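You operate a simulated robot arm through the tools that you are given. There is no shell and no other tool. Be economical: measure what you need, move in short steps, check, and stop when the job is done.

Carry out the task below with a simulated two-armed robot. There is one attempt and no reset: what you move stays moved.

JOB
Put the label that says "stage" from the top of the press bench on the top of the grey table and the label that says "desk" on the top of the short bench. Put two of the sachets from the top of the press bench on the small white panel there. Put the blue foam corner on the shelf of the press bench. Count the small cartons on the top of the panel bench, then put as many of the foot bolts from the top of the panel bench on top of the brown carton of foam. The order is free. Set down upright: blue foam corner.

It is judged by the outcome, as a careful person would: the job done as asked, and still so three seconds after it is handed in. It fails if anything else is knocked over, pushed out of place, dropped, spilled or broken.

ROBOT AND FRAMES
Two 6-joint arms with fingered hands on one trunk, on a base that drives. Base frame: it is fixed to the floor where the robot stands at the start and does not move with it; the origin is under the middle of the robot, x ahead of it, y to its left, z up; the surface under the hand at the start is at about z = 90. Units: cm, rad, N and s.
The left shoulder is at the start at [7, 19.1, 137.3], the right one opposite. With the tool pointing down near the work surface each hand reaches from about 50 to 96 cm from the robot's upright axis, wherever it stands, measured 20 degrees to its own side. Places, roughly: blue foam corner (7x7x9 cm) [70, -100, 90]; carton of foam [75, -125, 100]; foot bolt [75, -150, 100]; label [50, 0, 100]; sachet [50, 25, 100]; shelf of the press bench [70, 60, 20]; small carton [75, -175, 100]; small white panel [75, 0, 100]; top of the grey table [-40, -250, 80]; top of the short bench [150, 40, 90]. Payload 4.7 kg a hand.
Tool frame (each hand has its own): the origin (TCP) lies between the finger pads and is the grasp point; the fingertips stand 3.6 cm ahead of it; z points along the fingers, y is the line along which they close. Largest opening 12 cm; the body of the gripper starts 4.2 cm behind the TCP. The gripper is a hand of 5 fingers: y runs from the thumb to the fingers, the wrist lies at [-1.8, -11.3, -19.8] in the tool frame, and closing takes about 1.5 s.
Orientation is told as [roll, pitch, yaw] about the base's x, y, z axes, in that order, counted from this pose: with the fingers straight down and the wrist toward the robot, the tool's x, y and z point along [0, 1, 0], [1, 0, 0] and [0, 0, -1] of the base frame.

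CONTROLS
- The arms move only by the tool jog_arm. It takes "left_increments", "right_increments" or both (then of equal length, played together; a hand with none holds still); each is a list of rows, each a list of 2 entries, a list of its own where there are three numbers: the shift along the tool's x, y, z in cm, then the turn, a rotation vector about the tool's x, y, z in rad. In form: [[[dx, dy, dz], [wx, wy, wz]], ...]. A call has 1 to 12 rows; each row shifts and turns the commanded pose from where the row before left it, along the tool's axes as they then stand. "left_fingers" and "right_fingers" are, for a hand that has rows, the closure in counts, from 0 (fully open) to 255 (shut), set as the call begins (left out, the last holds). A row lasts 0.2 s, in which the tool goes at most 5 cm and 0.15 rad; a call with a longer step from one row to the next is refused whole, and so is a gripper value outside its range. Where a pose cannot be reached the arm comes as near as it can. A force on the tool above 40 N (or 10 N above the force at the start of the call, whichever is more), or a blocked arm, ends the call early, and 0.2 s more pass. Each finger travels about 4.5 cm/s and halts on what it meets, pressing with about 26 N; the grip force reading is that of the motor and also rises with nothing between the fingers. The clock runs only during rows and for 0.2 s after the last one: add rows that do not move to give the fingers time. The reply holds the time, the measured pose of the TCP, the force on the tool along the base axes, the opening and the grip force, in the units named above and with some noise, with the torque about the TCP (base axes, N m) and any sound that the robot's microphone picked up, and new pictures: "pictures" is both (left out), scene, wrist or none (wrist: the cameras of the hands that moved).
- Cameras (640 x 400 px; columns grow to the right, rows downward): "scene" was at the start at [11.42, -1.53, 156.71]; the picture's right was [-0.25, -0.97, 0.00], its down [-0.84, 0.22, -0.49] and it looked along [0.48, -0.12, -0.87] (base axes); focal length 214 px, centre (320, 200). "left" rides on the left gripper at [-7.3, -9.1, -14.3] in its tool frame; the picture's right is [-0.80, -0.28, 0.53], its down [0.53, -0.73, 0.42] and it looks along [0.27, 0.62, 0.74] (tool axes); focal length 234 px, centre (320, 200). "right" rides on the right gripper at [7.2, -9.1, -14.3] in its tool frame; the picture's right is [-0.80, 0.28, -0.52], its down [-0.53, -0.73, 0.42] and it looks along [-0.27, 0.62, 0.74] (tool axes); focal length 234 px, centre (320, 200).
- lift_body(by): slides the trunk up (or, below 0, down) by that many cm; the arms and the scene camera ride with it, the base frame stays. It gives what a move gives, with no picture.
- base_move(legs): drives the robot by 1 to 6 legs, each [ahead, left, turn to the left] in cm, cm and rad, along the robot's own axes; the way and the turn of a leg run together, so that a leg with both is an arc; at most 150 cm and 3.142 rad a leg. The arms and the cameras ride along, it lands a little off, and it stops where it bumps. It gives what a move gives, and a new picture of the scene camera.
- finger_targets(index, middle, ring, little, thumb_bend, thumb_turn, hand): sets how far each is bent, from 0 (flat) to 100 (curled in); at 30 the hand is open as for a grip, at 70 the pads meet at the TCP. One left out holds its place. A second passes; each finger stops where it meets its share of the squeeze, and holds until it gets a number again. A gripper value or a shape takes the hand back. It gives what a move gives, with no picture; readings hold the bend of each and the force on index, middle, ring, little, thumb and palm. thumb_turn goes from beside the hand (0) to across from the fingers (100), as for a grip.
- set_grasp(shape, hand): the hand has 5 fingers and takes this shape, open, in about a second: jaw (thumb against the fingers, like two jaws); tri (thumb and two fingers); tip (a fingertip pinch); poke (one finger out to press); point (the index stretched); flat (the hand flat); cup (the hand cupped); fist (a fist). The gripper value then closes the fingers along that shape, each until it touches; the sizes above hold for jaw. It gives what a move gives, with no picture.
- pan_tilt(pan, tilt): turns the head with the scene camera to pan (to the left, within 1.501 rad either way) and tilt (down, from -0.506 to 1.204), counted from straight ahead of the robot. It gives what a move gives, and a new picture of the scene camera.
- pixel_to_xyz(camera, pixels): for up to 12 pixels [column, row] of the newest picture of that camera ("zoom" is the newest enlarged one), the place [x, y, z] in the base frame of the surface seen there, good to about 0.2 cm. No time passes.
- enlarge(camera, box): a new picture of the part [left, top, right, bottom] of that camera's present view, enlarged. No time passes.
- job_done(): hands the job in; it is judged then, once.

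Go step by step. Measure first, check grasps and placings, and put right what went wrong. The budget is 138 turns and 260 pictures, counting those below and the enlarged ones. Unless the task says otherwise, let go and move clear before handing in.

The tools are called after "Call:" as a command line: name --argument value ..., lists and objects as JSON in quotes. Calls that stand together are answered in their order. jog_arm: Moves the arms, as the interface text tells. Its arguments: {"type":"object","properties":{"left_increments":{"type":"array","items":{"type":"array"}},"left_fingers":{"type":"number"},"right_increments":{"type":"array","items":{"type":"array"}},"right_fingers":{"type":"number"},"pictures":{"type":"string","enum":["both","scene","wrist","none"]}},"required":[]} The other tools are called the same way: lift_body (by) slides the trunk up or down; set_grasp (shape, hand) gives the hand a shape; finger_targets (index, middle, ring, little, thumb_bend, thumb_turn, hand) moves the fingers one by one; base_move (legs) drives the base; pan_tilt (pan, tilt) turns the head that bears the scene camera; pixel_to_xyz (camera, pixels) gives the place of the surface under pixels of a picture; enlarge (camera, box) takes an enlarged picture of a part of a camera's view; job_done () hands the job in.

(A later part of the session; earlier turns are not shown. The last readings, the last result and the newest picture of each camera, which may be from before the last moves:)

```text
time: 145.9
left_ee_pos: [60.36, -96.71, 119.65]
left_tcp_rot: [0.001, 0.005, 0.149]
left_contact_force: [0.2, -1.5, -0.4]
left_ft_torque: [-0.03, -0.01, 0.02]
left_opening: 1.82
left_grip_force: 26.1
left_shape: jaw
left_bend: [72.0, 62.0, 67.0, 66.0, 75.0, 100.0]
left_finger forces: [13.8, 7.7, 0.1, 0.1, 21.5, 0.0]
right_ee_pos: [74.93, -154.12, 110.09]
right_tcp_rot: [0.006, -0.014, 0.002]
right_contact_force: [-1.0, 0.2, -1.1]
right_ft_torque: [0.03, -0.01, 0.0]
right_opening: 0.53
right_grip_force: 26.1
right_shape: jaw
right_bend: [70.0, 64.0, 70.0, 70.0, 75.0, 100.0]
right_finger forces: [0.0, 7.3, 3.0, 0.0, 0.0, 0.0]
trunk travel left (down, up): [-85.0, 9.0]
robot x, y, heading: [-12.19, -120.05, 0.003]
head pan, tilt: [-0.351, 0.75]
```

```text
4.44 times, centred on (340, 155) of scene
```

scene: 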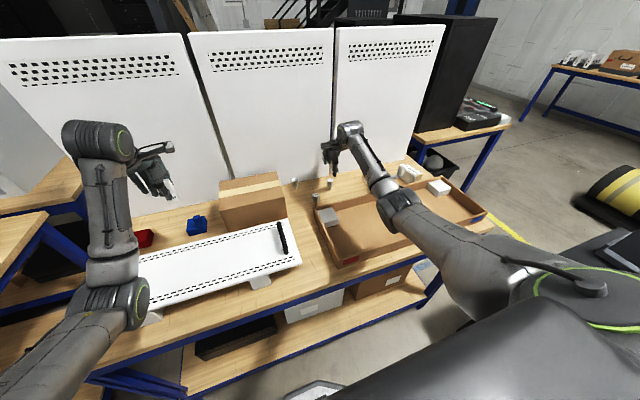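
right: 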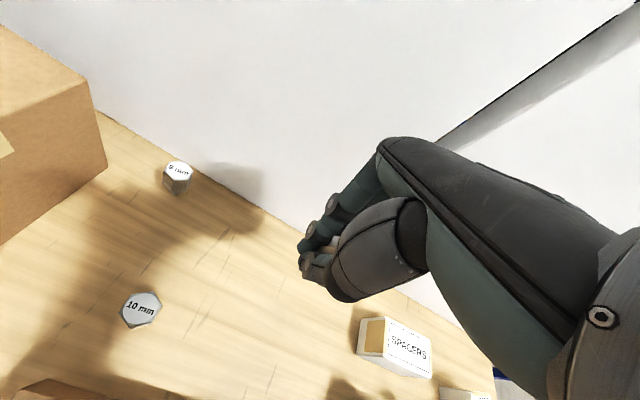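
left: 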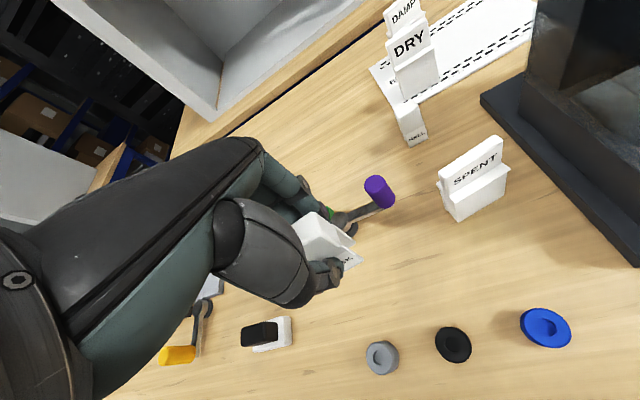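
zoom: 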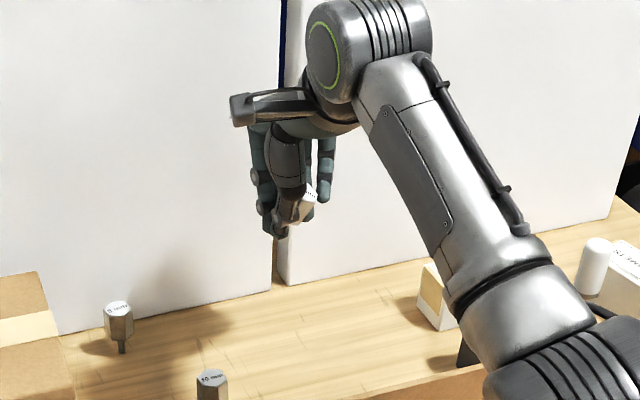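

The bolt came up but sits oddly (middle 7.3, ring 3.0, thumb 0). Look close.

Call:
enlarge --camera "scene" --box '[322, 128, 362, 168]'

Call:
enlarge --camera "right" --box '[270, 190, 390, 300]'

```text
10.00 times, centred on (342, 148) of scene
```

zoom: 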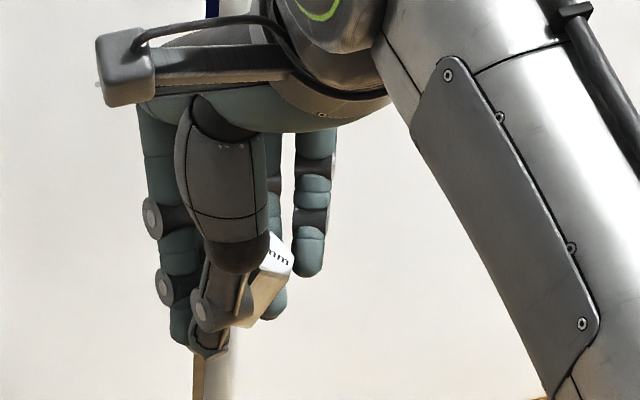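

```text
3.64 times, centred on (330, 245) of right
```

zoom: 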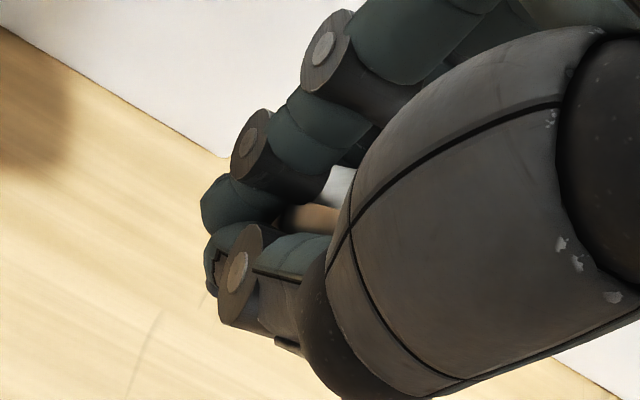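

Bolt is pinched off-centre and leans ~27° to the right. Raise, carry over the carton, and roll the hand −0.45 to bring the bolt upright.

Call:
jog_arm --right_increments '[[[0, 0, -4], [0, 0, 0]], [[0, 0, -4], [0, 0, 0]], [[0, 0, -2], [0, 0, 0]], [[4.5, 0, 0], [0, 0, 0]], [[4.5, 0, 0], [0, 0, 0]], [[4.5, 0, 0], [0, 0, 0]], [[4.5, -0.5, 0], [0, 0, 0]], [[4.5, -0.5, 0], [0, 0, 0]], [[4.5, -0.5, 0], [0, 0, 0]], [[1.5, -0.5, 0], [0, 0, 0]], [[0, 0, 0], [0, 0, 0]]]' --pictures "none"

Call:
jog_arm --right_increments '[[[0, 0, 0], [0, -0.15, 0]], [[0, 0, 0], [0, -0.15, 0]], [[0, 0, 0], [0, -0.15, 0]], [[0, 0, 0], [0, 0, 0]]]' --pictures "both"

Call:
enlarge --camera "scene" --box '[200, 100, 310, 210]'

```text
time: 148.3
left_ee_pos: [60.34, -96.69, 119.73]
left_tcp_rot: [0.001, 0.005, 0.15]
left_contact_force: [0.1, -0.3, -0.7]
left_ft_torque: [0.01, 0.02, -0.01]
left_opening: 1.79
left_grip_force: 26.7
left_shape: jaw
left_bend: [72.0, 62.0, 67.0, 66.0, 75.0, 100.0]
left_finger forces: [13.9, 7.7, 0.0, 0.0, 21.4, 0.0]
right_ee_pos: [72.56, -126.01, 120.13]
right_tcp_rot: [0.005, -0.018, 0.004]
right_contact_force: [0.9, 0.2, -1.3]
right_ft_torque: [0.03, -0.01, -0.02]
right_opening: 0.54
right_grip_force: 25.9
right_shape: jaw
right_bend: [70.0, 64.0, 70.0, 70.0, 75.0, 100.0]
right_finger forces: [0.1, 7.4, 3.0, 0.0, 0.0, 0.0]
trunk travel left (down, up): [-85.0, 9.0]
robot x, y, heading: [-12.05, -119.94, 0.008]
head pan, tilt: [-0.351, 0.75]
```

```text
time: 149.3
left_ee_pos: [60.28, -96.75, 119.76]
left_tcp_rot: [-0.001, 0.004, 0.151]
left_contact_force: [-0.4, 0.2, -0.6]
left_ft_torque: [0.01, 0.02, 0.0]
left_opening: 1.82
left_grip_force: 26.3
left_shape: jaw
left_bend: [72.0, 62.0, 67.0, 66.0, 75.0, 100.0]
left_finger forces: [13.8, 7.8, 0.1, 0.1, 21.5, 0.0]
right_ee_pos: [72.72, -125.9, 120.21]
right_tcp_rot: [-0.448, -0.016, 0.003]
right_contact_force: [-0.1, -0.9, -0.7]
right_ft_torque: [0.01, 0.02, -0.04]
right_opening: 0.52
right_grip_force: 25.9
right_shape: jaw
right_bend: [70.0, 64.0, 70.0, 70.0, 75.0, 100.0]
right_finger forces: [0.1, 7.3, 2.8, 0.2, 0.1, 0.0]
trunk travel left (down, up): [-85.0, 9.0]
robot x, y, heading: [-12.05, -120.0, 0.011]
head pan, tilt: [-0.351, 0.75]
```

scene: 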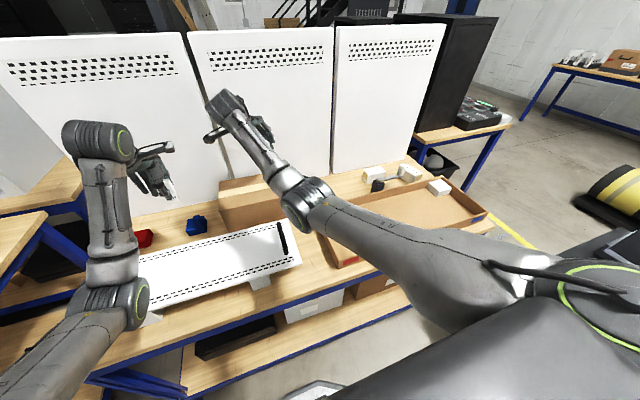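
right: 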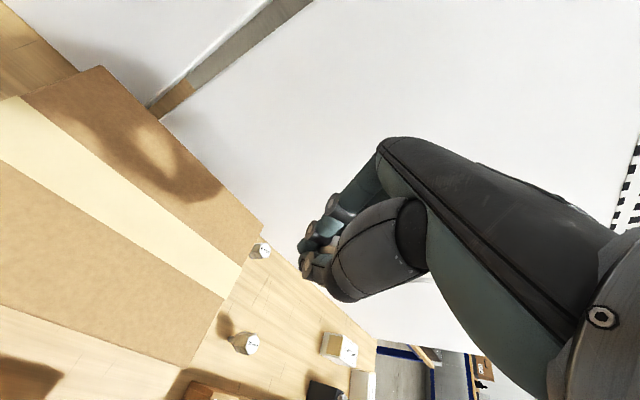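

```text
3.64 times, centred on (255, 155) of scene
```

zoom: 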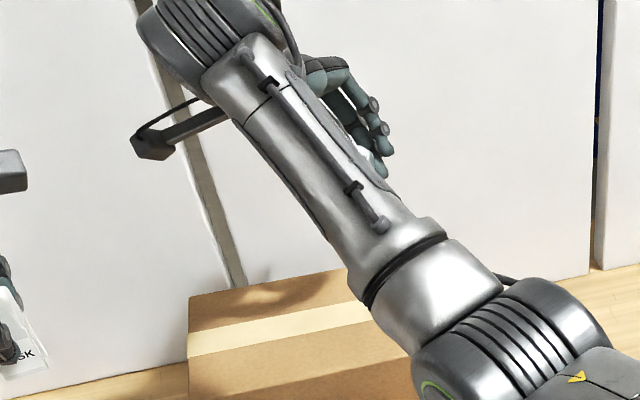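

Shift the left hand 8 cm left for room and the right hand 4.5 left; check the bolt with a zoomed look.

Call:
jog_arm --left_increments '[[[4, 0, 0], [0, 0, 0]], [[4, 0, 0], [0, 0, 0]], [[0, 0, 0], [0, 0, 0]]]' --right_increments '[[[1.8, 0, 0.8], [0, 0, 0]], [[1.8, 0, 0.8], [0, 0, 0]], [[0, 0, 0], [0, 0, 0]]]' --pictures "none"

Call:
enlarge --camera "scene" --box '[210, 100, 290, 160]'

Call:
enlarge --camera "left" --box '[320, 0, 640, 200]'

```text
time: 150.1
left_ee_pos: [59.19, -88.99, 119.74]
left_tcp_rot: [0.0, 0.005, 0.15]
left_contact_force: [0.2, -0.5, 0.0]
left_ft_torque: [0.03, 0.02, 0.03]
left_opening: 1.8
left_grip_force: 26.1
left_shape: jaw
left_bend: [72.0, 62.0, 67.0, 66.0, 75.0, 100.0]
left_finger forces: [13.9, 7.7, 0.0, 0.0, 21.6, 0.1]
right_ee_pos: [72.86, -123.6, 117.02]
right_tcp_rot: [-0.444, -0.017, 0.003]
right_contact_force: [0.6, 0.5, -1.1]
right_ft_torque: [0.07, -0.02, 0.04]
right_opening: 0.52
right_grip_force: 26.1
right_shape: jaw
right_bend: [70.0, 64.0, 70.0, 70.0, 75.0, 100.0]
right_finger forces: [0.0, 7.3, 2.9, 0.0, 0.0, 0.1]
trunk travel left (down, up): [-85.0, 9.0]
robot x, y, heading: [-12.57, -119.93, 0.015]
head pan, tilt: [-0.351, 0.75]
```

```text
6.67 times, centred on (250, 130) of scene
```

zoom: 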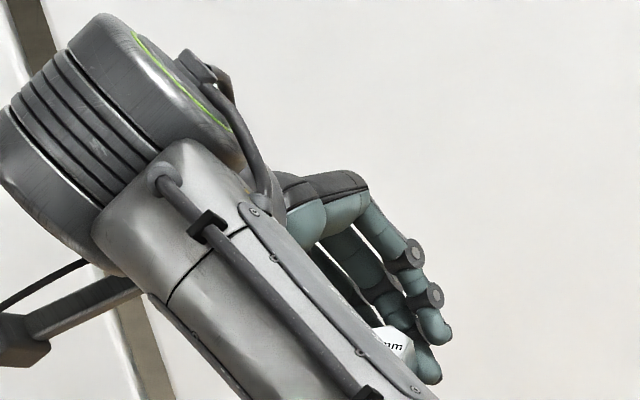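

```text
2.00 times, centred on (480, 100) of left
```

zoom: 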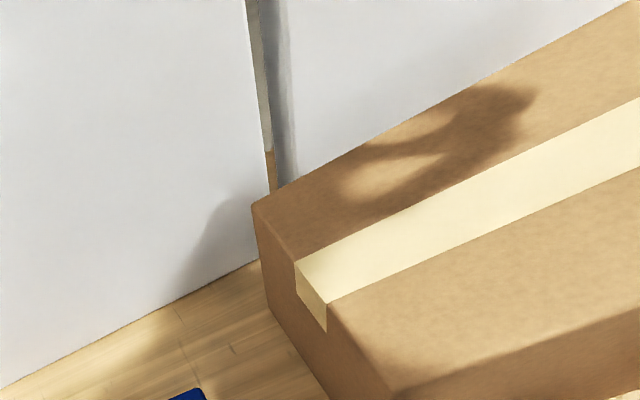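

The "mm" top face now looks level. Lower 6 cm straight down.

Call:
jog_arm --right_increments '[[[0.86, 0, 1.8], [0, 0, 0]], [[0.86, 0, 1.8], [0, 0, 0]], [[0.65, 0, 1.35], [0, 0, 0]], [[0.22, 0, 0.45], [0, 0, 0]], [[0, 0, 0], [0, 0, 0]]]' --pictures "none"

Call:
enlarge --camera "scene" --box '[210, 110, 310, 200]'

```text
time: 151.3
left_ee_pos: [59.1, -88.71, 119.71]
left_tcp_rot: [0.002, 0.004, 0.149]
left_contact_force: [0.6, 0.0, -0.8]
left_ft_torque: [0.01, 0.01, -0.01]
left_opening: 1.81
left_grip_force: 26.1
left_shape: jaw
left_bend: [72.0, 62.0, 67.0, 66.0, 75.0, 100.0]
left_finger forces: [13.8, 7.7, 0.1, 0.1, 21.5, 0.1]
right_ee_pos: [72.9, -123.23, 111.19]
right_tcp_rot: [-0.446, -0.019, 0.003]
right_contact_force: [0.0, -0.5, -0.6]
right_ft_torque: [0.01, -0.03, 0.0]
right_opening: 0.51
right_grip_force: 25.8
right_shape: jaw
right_bend: [70.0, 64.0, 70.0, 70.0, 75.0, 100.0]
right_finger forces: [0.0, 7.3, 2.9, 0.0, 0.0, 0.0]
trunk travel left (down, up): [-85.0, 9.0]
robot x, y, heading: [-12.68, -120.08, 0.007]
head pan, tilt: [-0.351, 0.75]
```

```text
4.44 times, centred on (260, 155) of scene
```

zoom: 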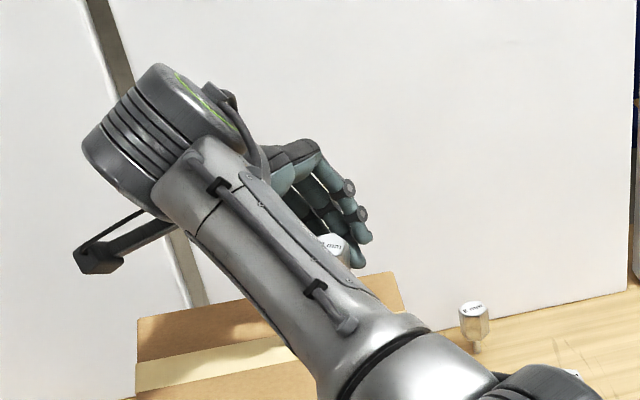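

Call:
pixel_to_xyz --camera "zoom" --pixels '[[332, 243], [340, 246], [326, 240], [360, 262], [385, 285], [474, 308]]'

Call:
jog_arm --right_increments '[[[0.22, 0, 0.45], [0, 0, 0]], [[0.22, 0, 0.45], [0, 0, 0]], [[0, 0, 0], [0, 0, 0]]]' --pictures "none"

```text
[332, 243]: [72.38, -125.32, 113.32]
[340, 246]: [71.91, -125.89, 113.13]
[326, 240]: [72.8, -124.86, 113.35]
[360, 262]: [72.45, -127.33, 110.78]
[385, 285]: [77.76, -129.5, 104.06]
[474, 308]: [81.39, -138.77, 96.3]
```

```text
time: 152.1
left_ee_pos: [58.95, -88.7, 119.72]
left_tcp_rot: [-0.003, 0.006, 0.149]
left_contact_force: [0.7, -0.5, -0.7]
left_ft_torque: [-0.02, 0.02, 0.03]
left_opening: 1.81
left_grip_force: 26.2
left_shape: jaw
left_bend: [72.0, 62.0, 67.0, 66.0, 75.0, 100.0]
left_finger forces: [13.8, 7.7, 0.0, 0.0, 21.6, 0.0]
right_ee_pos: [72.89, -123.23, 110.12]
right_tcp_rot: [-0.446, -0.017, 0.004]
right_contact_force: [0.1, -1.2, -0.5]
right_ft_torque: [0.01, 0.0, -0.03]
right_opening: 0.51
right_grip_force: 26.5
right_shape: jaw
right_bend: [70.0, 64.0, 70.0, 70.0, 75.0, 100.0]
right_finger forces: [0.0, 7.3, 2.8, 0.1, 0.0, 0.0]
trunk travel left (down, up): [-85.0, 9.0]
robot x, y, heading: [-12.57, -119.82, 0.008]
head pan, tilt: [-0.351, 0.75]
```

Bolt's top is level at z≈112.2, so its foot is ~2 cm above the carton. Lower 1.9 more, then feel.

Call:
jog_arm --right_increments '[[[0.43, 0, 0.9], [0, 0, 0]], [[0.3, 0, 0.63], [0, 0, 0]], [[0.09, 0, 0.18], [0, 0, 0]], [[0.09, 0, 0.18], [0, 0, 0]], [[0, 0, 0], [0, 0, 0]]]' --pictures "none"

Call:
enlarge --camera "scene" --box '[250, 145, 310, 195]'

```text
time: 153.3
left_ee_pos: [59.07, -88.57, 119.62]
left_tcp_rot: [-0.001, 0.006, 0.15]
left_contact_force: [-0.3, 0.6, -0.5]
left_ft_torque: [0.0, 0.03, 0.01]
left_opening: 1.82
left_grip_force: 26.2
left_shape: jaw
left_bend: [72.0, 62.0, 67.0, 66.0, 75.0, 100.0]
left_finger forces: [13.7, 7.8, 0.0, 0.1, 21.5, 0.0]
right_ee_pos: [73.02, -123.23, 108.19]
right_tcp_rot: [-0.446, -0.018, 0.003]
right_contact_force: [0.1, 0.1, 2.1]
right_ft_torque: [-0.04, 0.01, 0.0]
right_opening: 0.55
right_grip_force: 25.3
right_shape: jaw
right_bend: [70.0, 64.0, 70.0, 70.0, 75.0, 100.0]
right_finger forces: [0.0, 7.7, 2.9, 0.0, 0.1, 0.0]
trunk travel left (down, up): [-85.0, 9.0]
robot x, y, heading: [-12.36, -120.2, 0.01]
head pan, tilt: [-0.351, 0.75]
```

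```text
8.00 times, centred on (280, 170) of scene
```

zoom: 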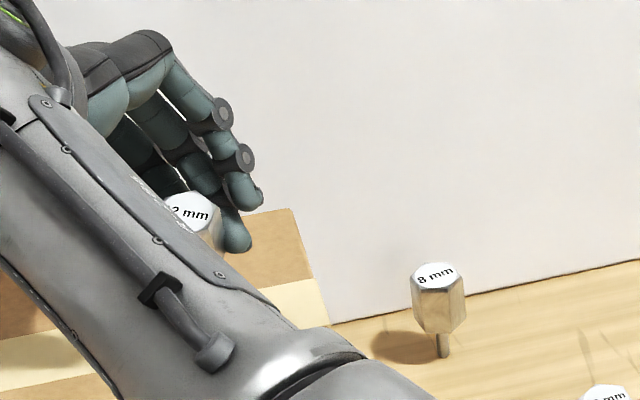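

Contact felt (+2 N) and bolt is level. Release by lifting the ring/little first, then look.

Call:
finger_targets --hand "right" --ring 35 --little 35 --thumb_bend 50

Call:
enlarge --camera "scene" --box '[250, 145, 310, 195]'

```text
time: 154.3
left_ee_pos: [59.04, -88.74, 119.63]
left_tcp_rot: [0.0, 0.004, 0.152]
left_contact_force: [0.1, 0.5, -0.7]
left_ft_torque: [0.0, -0.02, -0.01]
left_opening: 1.81
left_grip_force: 26.4
left_shape: jaw
left_bend: [72.0, 62.0, 67.0, 66.0, 75.0, 100.0]
left_finger forces: [13.8, 7.7, 0.0, 0.0, 21.6, 0.0]
right_ee_pos: [73.11, -123.17, 108.09]
right_tcp_rot: [-0.443, -0.019, 0.003]
right_contact_force: [-0.6, 0.0, -0.1]
right_ft_torque: [0.01, 0.0, 0.03]
right_opening: 1.13
right_grip_force: 0.0
right_shape: fingers
right_bend: [70.0, 72.0, 35.0, 35.0, 50.0, 100.0]
right_finger forces: [0.0, 0.1, 0.1, 0.0, 0.1, 0.1]
trunk travel left (down, up): [-85.0, 9.0]
robot x, y, heading: [-12.65, -119.93, 0.005]
head pan, tilt: [-0.351, 0.75]
```

```text
8.00 times, centred on (280, 170) of scene
```

zoom: 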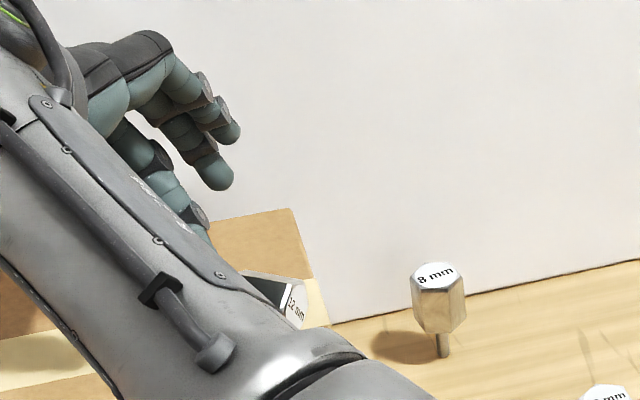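

The bolt lies on the carton top near its right edge. Measure, then withdraw straight up.

Call:
pixel_to_xyz --camera "zoom" --pixels '[[295, 305], [275, 285], [300, 325], [310, 260]]'

Call:
jog_arm --right_increments '[[[-0.86, 0, -1.8], [0, 0, 0]], [[-1.29, 0, -2.7], [0, 0, 0]], [[-1.7, 0, -3.6], [0, 0, 0]], [[-1.7, 0, -3.6], [0, 0, 0]], [[0, 0, 0], [0, 0.15, 0]], [[0, 0, 0], [0, 0.15, 0]], [[0, 0, 0], [0, 0.15, 0]], [[-4.5, 0, 0], [0, 0, 0]], [[-4.5, 0, 0], [0, 0, 0]], [[-4.5, 0, 0], [0, 0, 0]], [[-4.5, 0, 0], [0, 0, 0]], [[0, 0, 0], [0, 0, 0]]]' --right_fingers 0 --pictures "scene"

Call:
enlarge --camera "scene" --box '[200, 150, 360, 240]'

```text
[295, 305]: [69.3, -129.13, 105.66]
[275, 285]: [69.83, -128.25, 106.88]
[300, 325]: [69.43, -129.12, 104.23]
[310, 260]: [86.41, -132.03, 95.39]
```

```text
time: 156.9
left_ee_pos: [59.02, -88.52, 119.64]
left_tcp_rot: [-0.002, 0.003, 0.149]
left_contact_force: [-0.5, -0.1, -0.4]
left_ft_torque: [-0.03, 0.01, -0.02]
left_opening: 1.79
left_grip_force: 25.7
left_shape: jaw
left_bend: [72.0, 62.0, 67.0, 66.0, 75.0, 100.0]
left_finger forces: [13.9, 7.6, 0.0, 0.0, 21.6, 0.1]
right_ee_pos: [72.53, -141.1, 120.89]
right_tcp_rot: [0.002, -0.017, 0.003]
right_contact_force: [0.4, 0.6, 0.6]
right_ft_torque: [-0.01, -0.01, 0.03]
right_opening: 11.98
right_grip_force: 0.0
right_shape: jaw
right_bend: [30.0, 30.0, 30.0, 30.0, 30.0, 98.0]
right_finger forces: [0.0, 0.0, 0.0, 0.0, 0.0, 0.0]
trunk travel left (down, up): [-85.0, 9.0]
robot x, y, heading: [-12.46, -120.21, 0.013]
head pan, tilt: [-0.351, 0.75]
```

scene: 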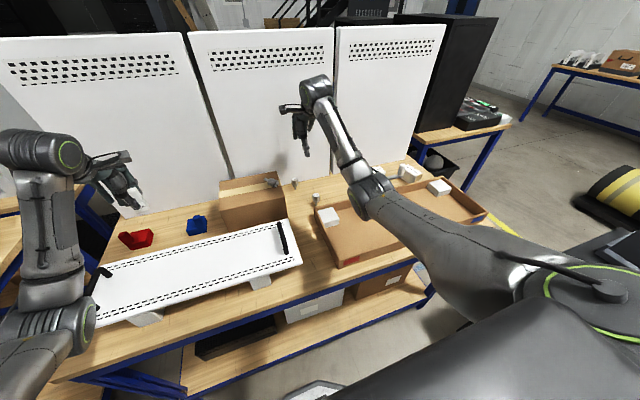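

```text
4.00 times, centred on (280, 195) of scene
```

zoom: 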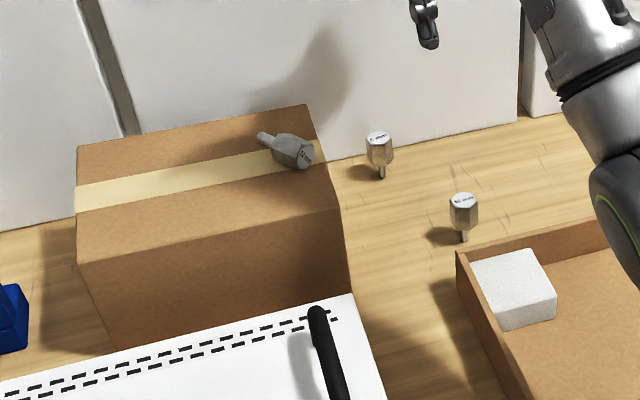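

First bolt rests on the carton. Now the 10 mm bolt at [67.4,-144.5]; thumb line lies ~0.6 left of TCP, so aim TCP y −145.1.

Call:
jog_arm --right_increments '[[[-2, -2.5, 0], [0, 0, 0]], [[-2, -2.5, 0], [0, 0, 0]], [[0, 0, 4], [0, 0, 0]], [[0, 0, 4], [0, 0, 0]], [[0, 0, 4], [0, 0, 0]], [[0, 0, 4], [0, 0, 0]], [[0, 0, 0], [0, 0, 0]]]' --right_fingers 85 --pictures "none"

Call:
enlarge --camera "right" --box '[220, 130, 420, 350]'

Call:
pixel_to_xyz --camera "zoom" --pixels '[[250, 255], [240, 270], [270, 262], [285, 150], [262, 330], [200, 330], [300, 190]]'

```text
time: 158.5
left_ee_pos: [58.97, -88.69, 119.75]
left_tcp_rot: [0.0, 0.004, 0.149]
left_contact_force: [-1.2, 0.2, -0.3]
left_ft_torque: [0.02, 0.0, -0.01]
left_opening: 1.78
left_grip_force: 26.0
left_shape: jaw
left_bend: [72.0, 62.0, 67.0, 66.0, 75.0, 100.0]
left_finger forces: [13.8, 7.6, 0.0, 0.0, 21.5, 0.1]
right_ee_pos: [68.14, -145.31, 104.89]
right_tcp_rot: [0.004, -0.016, 0.004]
right_contact_force: [0.5, 0.4, 0.1]
right_ft_torque: [0.02, -0.02, -0.03]
right_opening: 8.03
right_grip_force: 0.1
right_shape: jaw
right_bend: [27.0, 38.0, 36.0, 35.0, 62.0, 100.0]
right_finger forces: [0.1, 0.1, 0.0, 0.1, 0.1, 0.0]
trunk travel left (down, up): [-85.0, 9.0]
robot x, y, heading: [-12.33, -120.49, 0.013]
head pan, tilt: [-0.351, 0.75]
```

```text
1.82 times, centred on (320, 240) of right
```

zoom: 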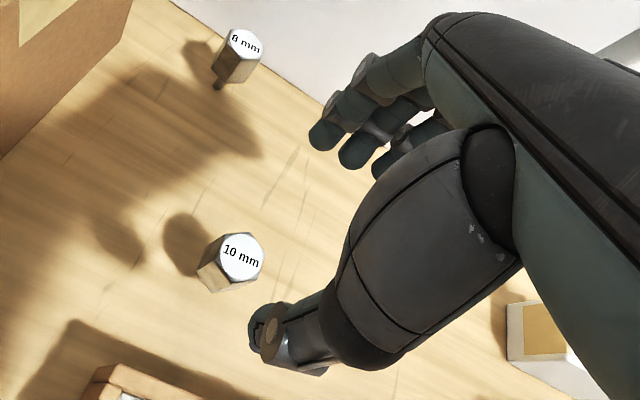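

```text
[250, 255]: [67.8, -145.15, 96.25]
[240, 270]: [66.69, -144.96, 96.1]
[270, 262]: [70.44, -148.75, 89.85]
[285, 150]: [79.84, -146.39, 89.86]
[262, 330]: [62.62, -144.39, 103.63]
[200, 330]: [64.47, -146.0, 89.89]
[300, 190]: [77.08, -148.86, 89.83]
```

Bolt top [67.5,-144.8] is in line with the thumb. Lower to 95, close, lift a little and check.

Call:
jog_arm --right_increments '[[[0, -0.5, 3], [0, 0, 0]], [[0, 0, 3], [0, 0, 0]], [[0, 0, 3], [0, 0, 0]], [[0, 0, 0.9], [0, 0, 0]], [[0, 0, 0], [0, 0, 0]]]' --pictures "none"

Call:
enlarge --camera "right" --box '[220, 130, 420, 350]'

Call:
jog_arm --right_increments '[[[0, 0, 0], [0, 0, 0]], [[0, 0, 0], [0, 0, 0]], [[0, 0, 0], [0, 0, 0]], [[0, 0, 0], [0, 0, 0]], [[0, 0, 0], [0, 0, 0]], [[0, 0, 0], [0, 0, 0]], [[0, 0, -1], [0, 0, 0]], [[0, 0, 0], [0, 0, 0]]]' --right_fingers 230 --pictures "none"

Call:
enlarge --camera "right" --box '[220, 130, 420, 350]'

```text
time: 159.7
left_ee_pos: [58.97, -88.68, 119.67]
left_tcp_rot: [0.0, 0.005, 0.15]
left_contact_force: [-0.1, 0.8, -1.4]
left_ft_torque: [0.0, 0.02, 0.03]
left_opening: 1.82
left_grip_force: 26.2
left_shape: jaw
left_bend: [72.0, 62.0, 67.0, 66.0, 75.0, 100.0]
left_finger forces: [13.8, 7.7, 0.0, 0.1, 21.6, 0.1]
right_ee_pos: [67.86, -145.07, 94.99]
right_tcp_rot: [0.005, -0.017, 0.003]
right_contact_force: [0.1, 0.2, -1.5]
right_ft_torque: [0.0, 0.02, 0.0]
right_opening: 8.03
right_grip_force: 0.0
right_shape: jaw
right_bend: [27.0, 38.0, 36.0, 35.0, 62.0, 100.0]
right_finger forces: [0.0, 0.0, 0.1, 0.1, 0.0, 0.0]
trunk travel left (down, up): [-85.0, 9.0]
robot x, y, heading: [-12.11, -120.07, 0.008]
head pan, tilt: [-0.351, 0.75]
```

```text
1.82 times, centred on (320, 240) of right
```

zoom: 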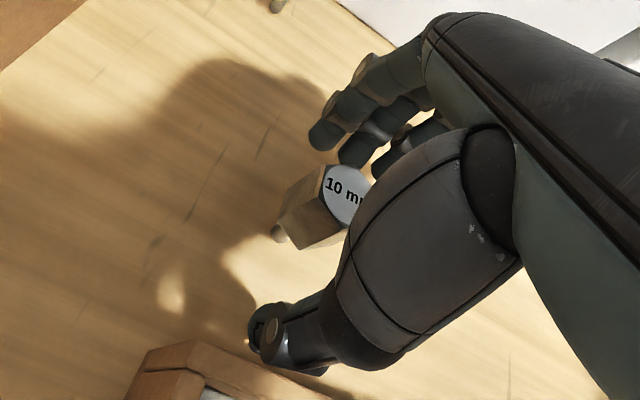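

```text
time: 161.5
left_ee_pos: [59.15, -88.6, 119.67]
left_tcp_rot: [-0.001, 0.005, 0.152]
left_contact_force: [-0.6, -0.1, 0.2]
left_ft_torque: [0.0, 0.0, -0.03]
left_opening: 1.82
left_grip_force: 26.1
left_shape: jaw
left_bend: [72.0, 62.0, 67.0, 66.0, 75.0, 100.0]
left_finger forces: [13.8, 7.7, 0.0, 0.0, 21.5, 0.0]
right_ee_pos: [67.75, -145.09, 96.0]
right_tcp_rot: [0.006, -0.017, 0.003]
right_contact_force: [0.8, -0.2, -0.5]
right_ft_torque: [-0.01, 0.01, -0.03]
right_opening: 1.1
right_grip_force: 25.7
right_shape: jaw
right_bend: [73.0, 70.0, 70.0, 70.0, 76.0, 100.0]
right_finger forces: [14.0, 4.0, 0.0, 0.0, 19.0, 0.0]
trunk travel left (down, up): [-85.0, 9.0]
robot x, y, heading: [-12.4, -120.39, 0.008]
head pan, tilt: [-0.351, 0.75]
```

```text
1.82 times, centred on (320, 240) of right
```

zoom: 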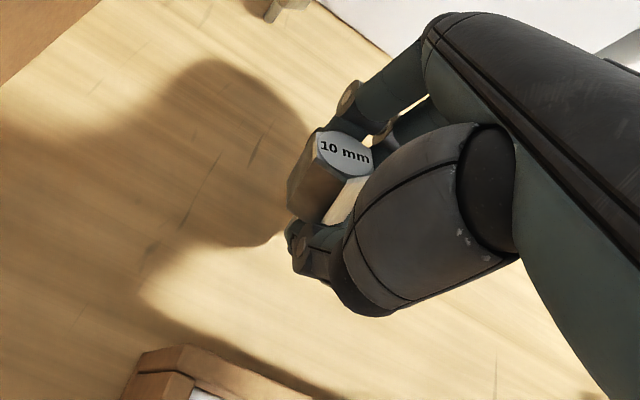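

10 mm bolt is gripped by index, thumb and middle. Lift and carry over the carton.

Call:
jog_arm --right_increments '[[[0, 0, -4.5], [0, 0, 0]], [[0, 0, -4.5], [0, 0, 0]], [[0, 0, -4.5], [0, 0, 0]], [[0, 0, -4.5], [0, 0, 0]], [[4.5, 0.7, 0], [0, 0, 0]], [[4.5, 0.7, 0], [0, 0, 0]], [[4.5, 0.7, 0], [0, 0, 0]], [[4.5, 0.7, 0], [0, 0, 0]], [[4.5, 0.7, 0], [0, 0, 0]], [[4.5, 0.7, 0], [0, 0, 0]], [[0, 0, 0], [0, 0, 0]]]' --pictures "scene"

Call:
enlarge --camera "scene" --box '[190, 110, 310, 220]'

Call:
enlarge --camera "right" --box '[220, 130, 420, 350]'

```text
time: 163.9
left_ee_pos: [59.12, -88.69, 119.74]
left_tcp_rot: [-0.001, 0.005, 0.149]
left_contact_force: [-0.9, -0.4, 0.0]
left_ft_torque: [0.03, -0.02, -0.04]
left_opening: 1.79
left_grip_force: 26.0
left_shape: jaw
left_bend: [72.0, 62.0, 67.0, 66.0, 75.0, 100.0]
left_finger forces: [13.8, 7.7, 0.0, 0.0, 21.5, 0.0]
right_ee_pos: [71.86, -118.27, 114.22]
right_tcp_rot: [0.006, -0.016, 0.003]
right_contact_force: [-0.4, -0.1, -1.0]
right_ft_torque: [-0.02, 0.01, 0.04]
right_opening: 1.09
right_grip_force: 25.9
right_shape: jaw
right_bend: [73.0, 70.0, 70.0, 70.0, 76.0, 100.0]
right_finger forces: [13.6, 4.0, 0.1, 0.0, 19.6, 0.0]
trunk travel left (down, up): [-85.0, 9.0]
robot x, y, heading: [-12.26, -119.97, 0.007]
head pan, tilt: [-0.351, 0.75]
```

scene: 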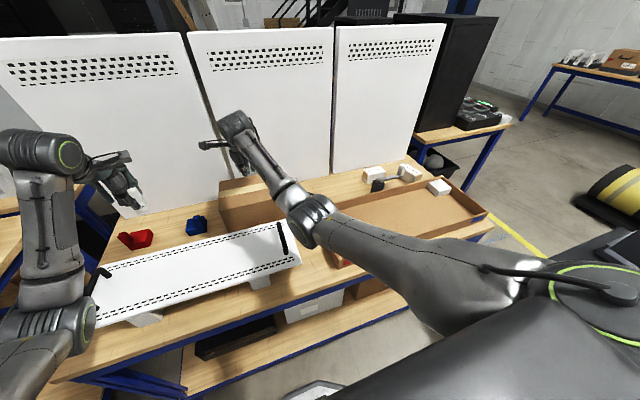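

```text
3.64 times, centred on (250, 165) of scene
```

zoom: 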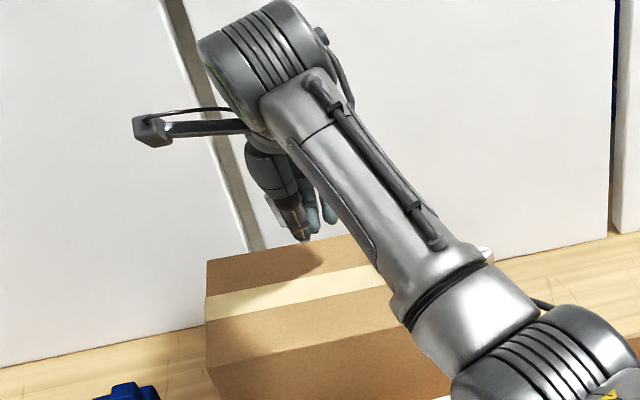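

```text
1.82 times, centred on (320, 240) of right
```

zoom: 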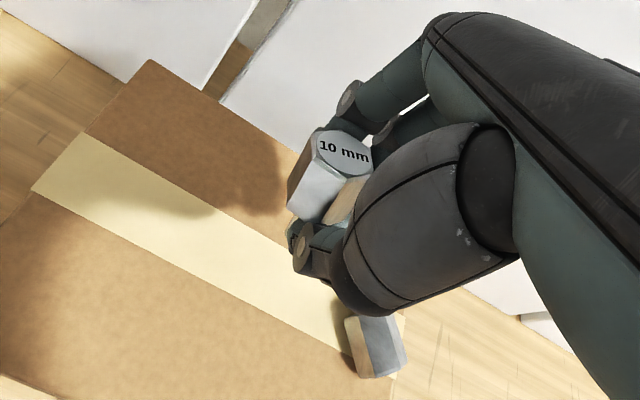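

Call:
pixel_to_xyz --camera "zoom" --pixels '[[345, 140], [325, 150], [365, 160], [345, 170], [360, 145], [330, 165], [300, 200], [375, 345]]'

```text
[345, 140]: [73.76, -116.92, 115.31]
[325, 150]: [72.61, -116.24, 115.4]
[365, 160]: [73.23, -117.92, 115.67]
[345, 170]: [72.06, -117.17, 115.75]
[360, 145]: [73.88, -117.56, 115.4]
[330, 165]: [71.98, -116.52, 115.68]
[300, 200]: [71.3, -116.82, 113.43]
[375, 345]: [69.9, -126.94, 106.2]
```

Bolt top nearly level (≈13° lean). Correct the lean with a small turn and re-measure while lowering 3.5 cm.

Call:
jog_arm --right_increments '[[[0, 0, 0], [-0.067, 0.077, 0]], [[0, 0, 0], [-0.067, 0.077, 0]], [[0, 0, 0], [-0.067, 0.077, 0]], [[0, 0, 1.5], [0, 0, 0]], [[0, 0, 2], [0, 0, 0]], [[0, 0, 0], [0, 0, 0]]]' --pictures "wrist"

Call:
pixel_to_xyz --camera "right" --pixels '[[334, 207], [323, 212], [345, 218], [334, 223], [342, 210], [326, 221]]'

```text
time: 165.3
left_ee_pos: [59.03, -88.6, 119.64]
left_tcp_rot: [0.001, 0.006, 0.151]
left_contact_force: [-0.3, 1.1, 0.3]
left_ft_torque: [0.02, 0.04, -0.04]
left_opening: 1.79
left_grip_force: 25.7
left_shape: jaw
left_bend: [72.0, 62.0, 67.0, 66.0, 75.0, 100.0]
left_finger forces: [13.9, 7.7, 0.0, 0.0, 21.5, 0.0]
right_ee_pos: [72.47, -117.44, 110.86]
right_tcp_rot: [0.239, -0.217, -0.022]
right_contact_force: [-0.5, 0.2, -1.3]
right_ft_torque: [-0.01, 0.04, 0.05]
right_opening: 1.08
right_grip_force: 26.1
right_shape: jaw
right_bend: [73.0, 70.0, 70.0, 70.0, 76.0, 100.0]
right_finger forces: [13.5, 3.9, 0.0, 0.0, 19.5, 0.1]
trunk travel left (down, up): [-85.0, 9.0]
robot x, y, heading: [-12.46, -119.8, 0.005]
head pan, tilt: [-0.351, 0.75]
```

right: 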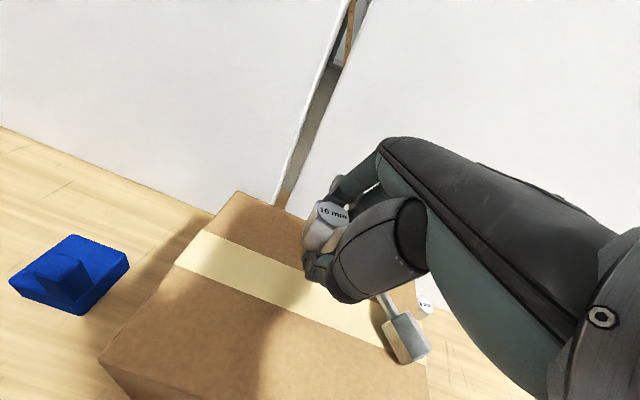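

```text
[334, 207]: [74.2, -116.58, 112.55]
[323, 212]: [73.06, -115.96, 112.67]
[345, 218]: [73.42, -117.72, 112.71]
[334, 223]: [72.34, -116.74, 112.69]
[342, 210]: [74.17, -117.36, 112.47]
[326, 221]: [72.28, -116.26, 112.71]
```

Level now. Foot ~2.4 cm above carton; lower.

Call:
jog_arm --right_increments '[[[0, 0, 1.2], [0, 0, 0]], [[0, 0, 0.9], [0, 0, 0]], [[0, 0, 0.2], [0, 0, 0]], [[0, 0, 0.1], [0, 0, 0]], [[0, 0, 0], [0, 0, 0]]]' --pictures "none"

```text
time: 166.5
left_ee_pos: [59.0, -88.55, 119.67]
left_tcp_rot: [-0.001, 0.005, 0.151]
left_contact_force: [0.2, 0.2, -0.7]
left_ft_torque: [0.02, 0.02, -0.02]
left_opening: 1.78
left_grip_force: 25.7
left_shape: jaw
left_bend: [72.0, 62.0, 67.0, 66.0, 75.0, 100.0]
left_finger forces: [13.8, 7.7, 0.0, 0.0, 21.5, 0.1]
right_ee_pos: [72.97, -116.87, 108.45]
right_tcp_rot: [0.238, -0.216, -0.021]
right_contact_force: [-0.1, 1.0, -0.7]
right_ft_torque: [-0.01, 0.01, -0.02]
right_opening: 1.11
right_grip_force: 26.1
right_shape: jaw
right_bend: [73.0, 70.0, 70.0, 70.0, 76.0, 100.0]
right_finger forces: [13.4, 4.0, 0.0, 0.0, 19.5, 0.0]
trunk travel left (down, up): [-85.0, 9.0]
robot x, y, heading: [-12.64, -120.19, 0.009]
head pan, tilt: [-0.351, 0.75]
```

Call:
jog_arm --right_increments '[[[0, 0, 0.15], [0, 0, 0]], [[0, 0, 0.1], [0, 0, 0]], [[0, 0, 0], [0, 0, 0]]]' --pictures "none"

Call:
jog_arm --right_increments '[[[0, 0, 0], [0, 0, 0]], [[0, 0, 0], [0, 0, 0]], [[0, 0, 0], [0, 0, 0]], [[0, 0, 0], [0, 0, 0]]]' --right_fingers 70 --pictures "wrist"

```text
time: 167.3
left_ee_pos: [59.0, -88.56, 119.67]
left_tcp_rot: [-0.001, 0.005, 0.149]
left_contact_force: [0.1, -0.3, -0.4]
left_ft_torque: [-0.03, -0.01, -0.02]
left_opening: 1.79
left_grip_force: 25.3
left_shape: jaw
left_bend: [72.0, 62.0, 67.0, 66.0, 75.0, 100.0]
left_finger forces: [13.9, 7.6, 0.0, 0.0, 21.5, 0.0]
right_ee_pos: [72.93, -116.75, 108.23]
right_tcp_rot: [0.239, -0.215, -0.022]
right_contact_force: [0.0, 0.6, 0.0]
right_ft_torque: [0.01, 0.0, -0.03]
right_opening: 1.07
right_grip_force: 25.7
right_shape: jaw
right_bend: [73.0, 70.0, 70.0, 70.0, 77.0, 100.0]
right_finger forces: [13.3, 3.9, 0.1, 0.0, 19.7, 0.1]
trunk travel left (down, up): [-85.0, 9.0]
robot x, y, heading: [-12.29, -119.77, 0.006]
head pan, tilt: [-0.351, 0.75]
```

```text
time: 168.3
left_ee_pos: [58.97, -88.61, 119.88]
left_tcp_rot: [-0.003, 0.004, 0.152]
left_contact_force: [-0.4, -0.1, -0.5]
left_ft_torque: [0.02, 0.0, -0.02]
left_opening: 1.77
left_grip_force: 25.8
left_shape: jaw
left_bend: [72.0, 62.0, 67.0, 66.0, 75.0, 100.0]
left_finger forces: [13.7, 7.7, 0.1, 0.0, 21.4, 0.0]
right_ee_pos: [72.77, -116.71, 108.59]
right_tcp_rot: [0.238, -0.222, -0.021]
right_contact_force: [3.3, -1.1, 15.0]
right_ft_torque: [0.02, 0.45, -0.02]
right_opening: 8.1
right_grip_force: 0.1
right_shape: jaw
right_bend: [27.0, 37.0, 34.0, 34.0, 63.0, 99.0]
right_finger forces: [0.0, 0.1, 0.0, 0.0, 15.0, 0.1]
trunk travel left (down, up): [-85.0, 9.0]
robot x, y, heading: [-12.09, -120.22, 0.006]
head pan, tilt: [-0.351, 0.75]
```

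right: 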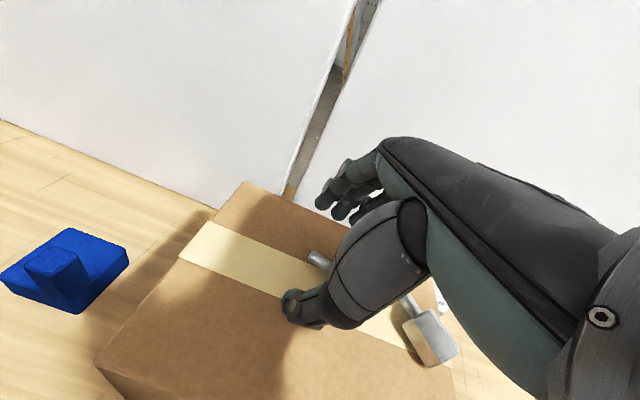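

Bolt is loose on the carton (stem at 320,260); the thumb touches the carton. Rise straight up.

Call:
jog_arm --right_increments '[[[0, 0, -1], [0, 0, 0]], [[0, 0, -3], [0, 0, 0]], [[0, 0, -4], [0, 0, 0]], [[0, 0, -4], [0, 0, 0]], [[0, 0, 0], [0.067, -0.077, 0]], [[0, 0, 0], [0.067, -0.077, 0]], [[0, 0, 0], [0.067, -0.077, 0]], [[0, -4, 0], [0, 0, 0]], [[0, -4, 0], [0, 0, 0]], [[0, 0, 0], [0, 0, 0]]]' --right_fingers 0 --pictures "wrist"

Call:
enlarge --camera "scene" --box '[180, 150, 340, 250]'

```text
time: 170.5
left_ee_pos: [59.01, -88.65, 119.58]
left_tcp_rot: [0.0, 0.006, 0.15]
left_contact_force: [1.1, 0.2, -0.5]
left_ft_torque: [0.0, 0.01, 0.01]
left_opening: 1.81
left_grip_force: 25.8
left_shape: jaw
left_bend: [72.0, 62.0, 67.0, 66.0, 75.0, 100.0]
left_finger forces: [13.7, 7.8, 0.0, 0.0, 21.4, 0.0]
right_ee_pos: [62.45, -119.51, 119.34]
right_tcp_rot: [0.003, -0.015, 0.004]
right_contact_force: [0.2, 0.1, -0.2]
right_ft_torque: [-0.02, 0.03, -0.02]
right_opening: 11.97
right_grip_force: 0.1
right_shape: jaw
right_bend: [30.0, 30.0, 30.0, 30.0, 30.0, 98.0]
right_finger forces: [0.0, 0.1, 0.1, 0.0, 0.0, 0.0]
trunk travel left (down, up): [-85.0, 9.0]
robot x, y, heading: [-12.56, -119.93, 0.009]
head pan, tilt: [-0.351, 0.75]
```

right: 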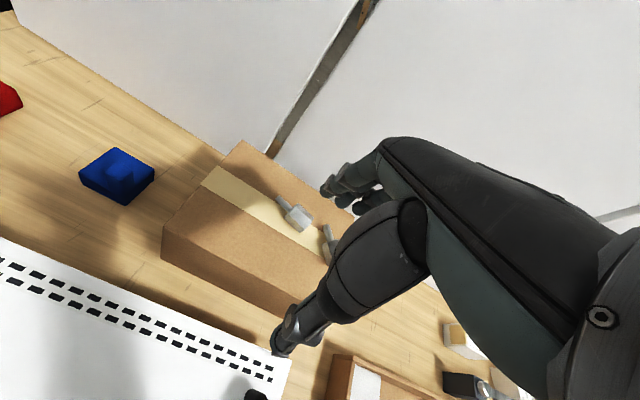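

```text
4.00 times, centred on (260, 200) of scene
```

zoom: 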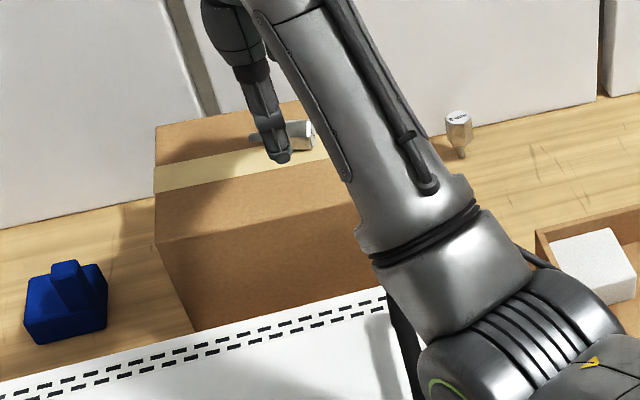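

Both bolts rest on the carton. Next the blue foam corner: turn left 0.4 so it lies in the right hand's zone.

Call:
base_move --legs '[[0, 0, 0.4]]'

Call:
pan_tilt --pan 0.0 --tilt 0.8

Call:
enlarge --camera "right" --box '[0, 0, 640, 400]'

```text
time: 172.1
left_ee_pos: [41.42, -63.46, 119.77]
left_tcp_rot: [-0.001, 0.004, 0.548]
left_contact_force: [0.0, 0.2, 0.3]
left_ft_torque: [0.01, 0.02, 0.05]
left_opening: 1.79
left_grip_force: 26.5
left_shape: jaw
left_bend: [72.0, 62.0, 67.0, 66.0, 75.0, 100.0]
left_finger forces: [13.8, 7.6, 0.0, 0.0, 21.5, 0.0]
right_ee_pos: [56.4, -90.72, 119.42]
right_tcp_rot: [0.003, -0.018, 0.401]
right_contact_force: [-0.5, 1.0, 0.5]
right_ft_torque: [-0.01, -0.01, 0.0]
right_opening: 11.98
right_grip_force: 0.0
right_shape: jaw
right_bend: [30.0, 30.0, 30.0, 30.0, 30.0, 98.0]
right_finger forces: [0.0, 0.0, 0.1, 0.0, 0.1, 0.0]
trunk travel left (down, up): [-85.0, 9.0]
robot x, y, heading: [-12.51, -119.79, 0.407]
head pan, tilt: [-0.351, 0.75]
```

scene: 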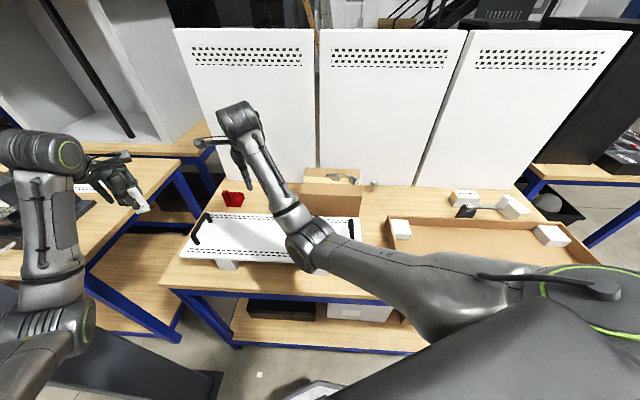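

```text
time: 172.9
left_ee_pos: [41.29, -63.43, 119.63]
left_tcp_rot: [-0.002, 0.005, 0.548]
left_contact_force: [0.3, 0.3, 0.4]
left_ft_torque: [0.0, -0.01, 0.01]
left_opening: 1.8
left_grip_force: 25.8
left_shape: jaw
left_bend: [72.0, 62.0, 67.0, 66.0, 75.0, 100.0]
left_finger forces: [13.7, 7.5, 0.1, 0.0, 21.4, 0.1]
right_ee_pos: [56.33, -90.68, 119.54]
right_tcp_rot: [0.004, -0.017, 0.401]
right_contact_force: [0.1, -0.3, -0.5]
right_ft_torque: [0.01, 0.01, 0.01]
right_opening: 11.96
right_grip_force: 0.2
right_shape: jaw
right_bend: [30.0, 30.0, 30.0, 30.0, 30.0, 98.0]
right_finger forces: [0.0, 0.0, 0.1, 0.0, 0.1, 0.1]
trunk travel left (down, up): [-85.0, 9.0]
robot x, y, heading: [-12.03, -120.36, 0.407]
head pan, tilt: [0.0, 0.799]
```

scene: 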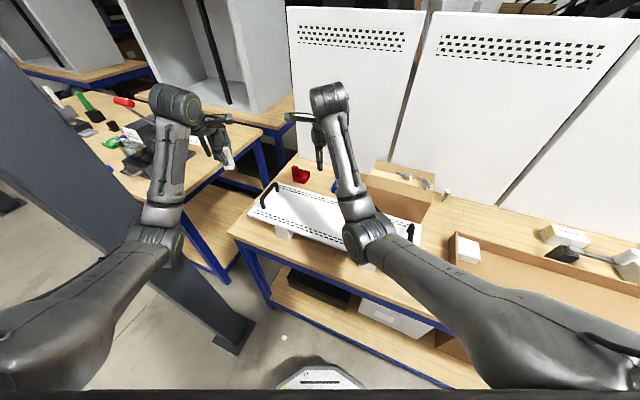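

```text
1.00 times, centred on (320, 200) of right (not enlarged: the box is as wide or as high as the picture)
```

zoom: 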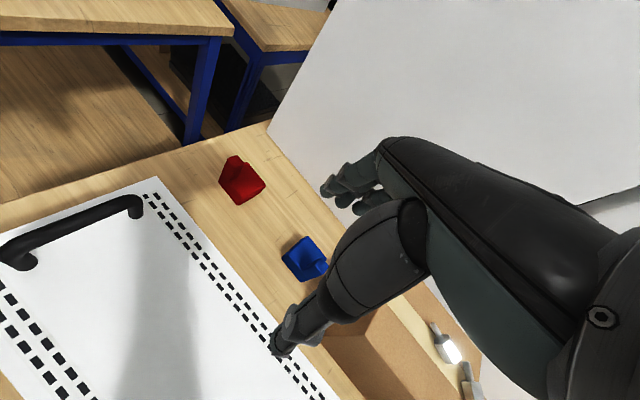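

Call:
enlarge --camera "right" --box '[210, 150, 350, 290]'

Call:
pixel_to_xyz --camera "right" --pixels '[[285, 257], [303, 238], [320, 262], [300, 277], [318, 268], [308, 272], [300, 255], [237, 158], [262, 185], [240, 203], [232, 180], [250, 175]]'

```text
2.86 times, centred on (280, 220) of right
```

zoom: 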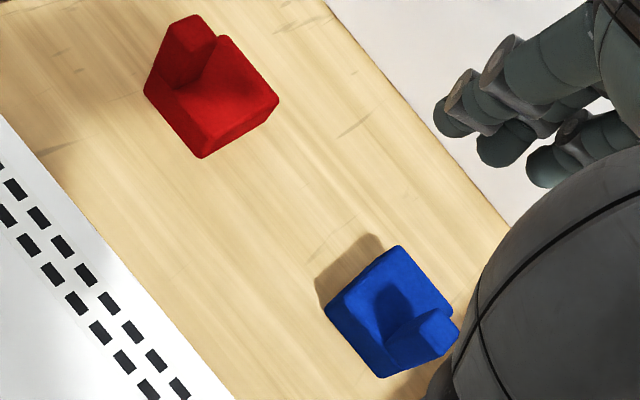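

```text
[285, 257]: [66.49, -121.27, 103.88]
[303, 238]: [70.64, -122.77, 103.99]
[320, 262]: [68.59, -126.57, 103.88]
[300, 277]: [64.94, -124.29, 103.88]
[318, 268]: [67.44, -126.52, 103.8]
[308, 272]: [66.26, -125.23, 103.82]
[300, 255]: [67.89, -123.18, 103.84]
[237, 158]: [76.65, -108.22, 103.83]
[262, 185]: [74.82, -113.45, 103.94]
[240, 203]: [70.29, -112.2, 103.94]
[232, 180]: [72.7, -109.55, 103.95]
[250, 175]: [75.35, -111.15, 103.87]
```

Call:
pixel_to_xyz --camera "zoom" --pixels '[[325, 310], [400, 248], [455, 305], [380, 375], [435, 320], [400, 340], [455, 335], [415, 360], [355, 300], [420, 330], [390, 300]]'

```text
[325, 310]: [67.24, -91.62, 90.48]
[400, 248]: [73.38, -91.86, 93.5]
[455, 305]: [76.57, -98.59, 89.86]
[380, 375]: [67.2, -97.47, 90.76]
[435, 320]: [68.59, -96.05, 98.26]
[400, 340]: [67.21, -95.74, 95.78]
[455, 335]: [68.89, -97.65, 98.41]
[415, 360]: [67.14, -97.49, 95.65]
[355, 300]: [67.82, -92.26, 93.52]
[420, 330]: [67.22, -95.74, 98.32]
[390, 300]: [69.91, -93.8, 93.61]
```

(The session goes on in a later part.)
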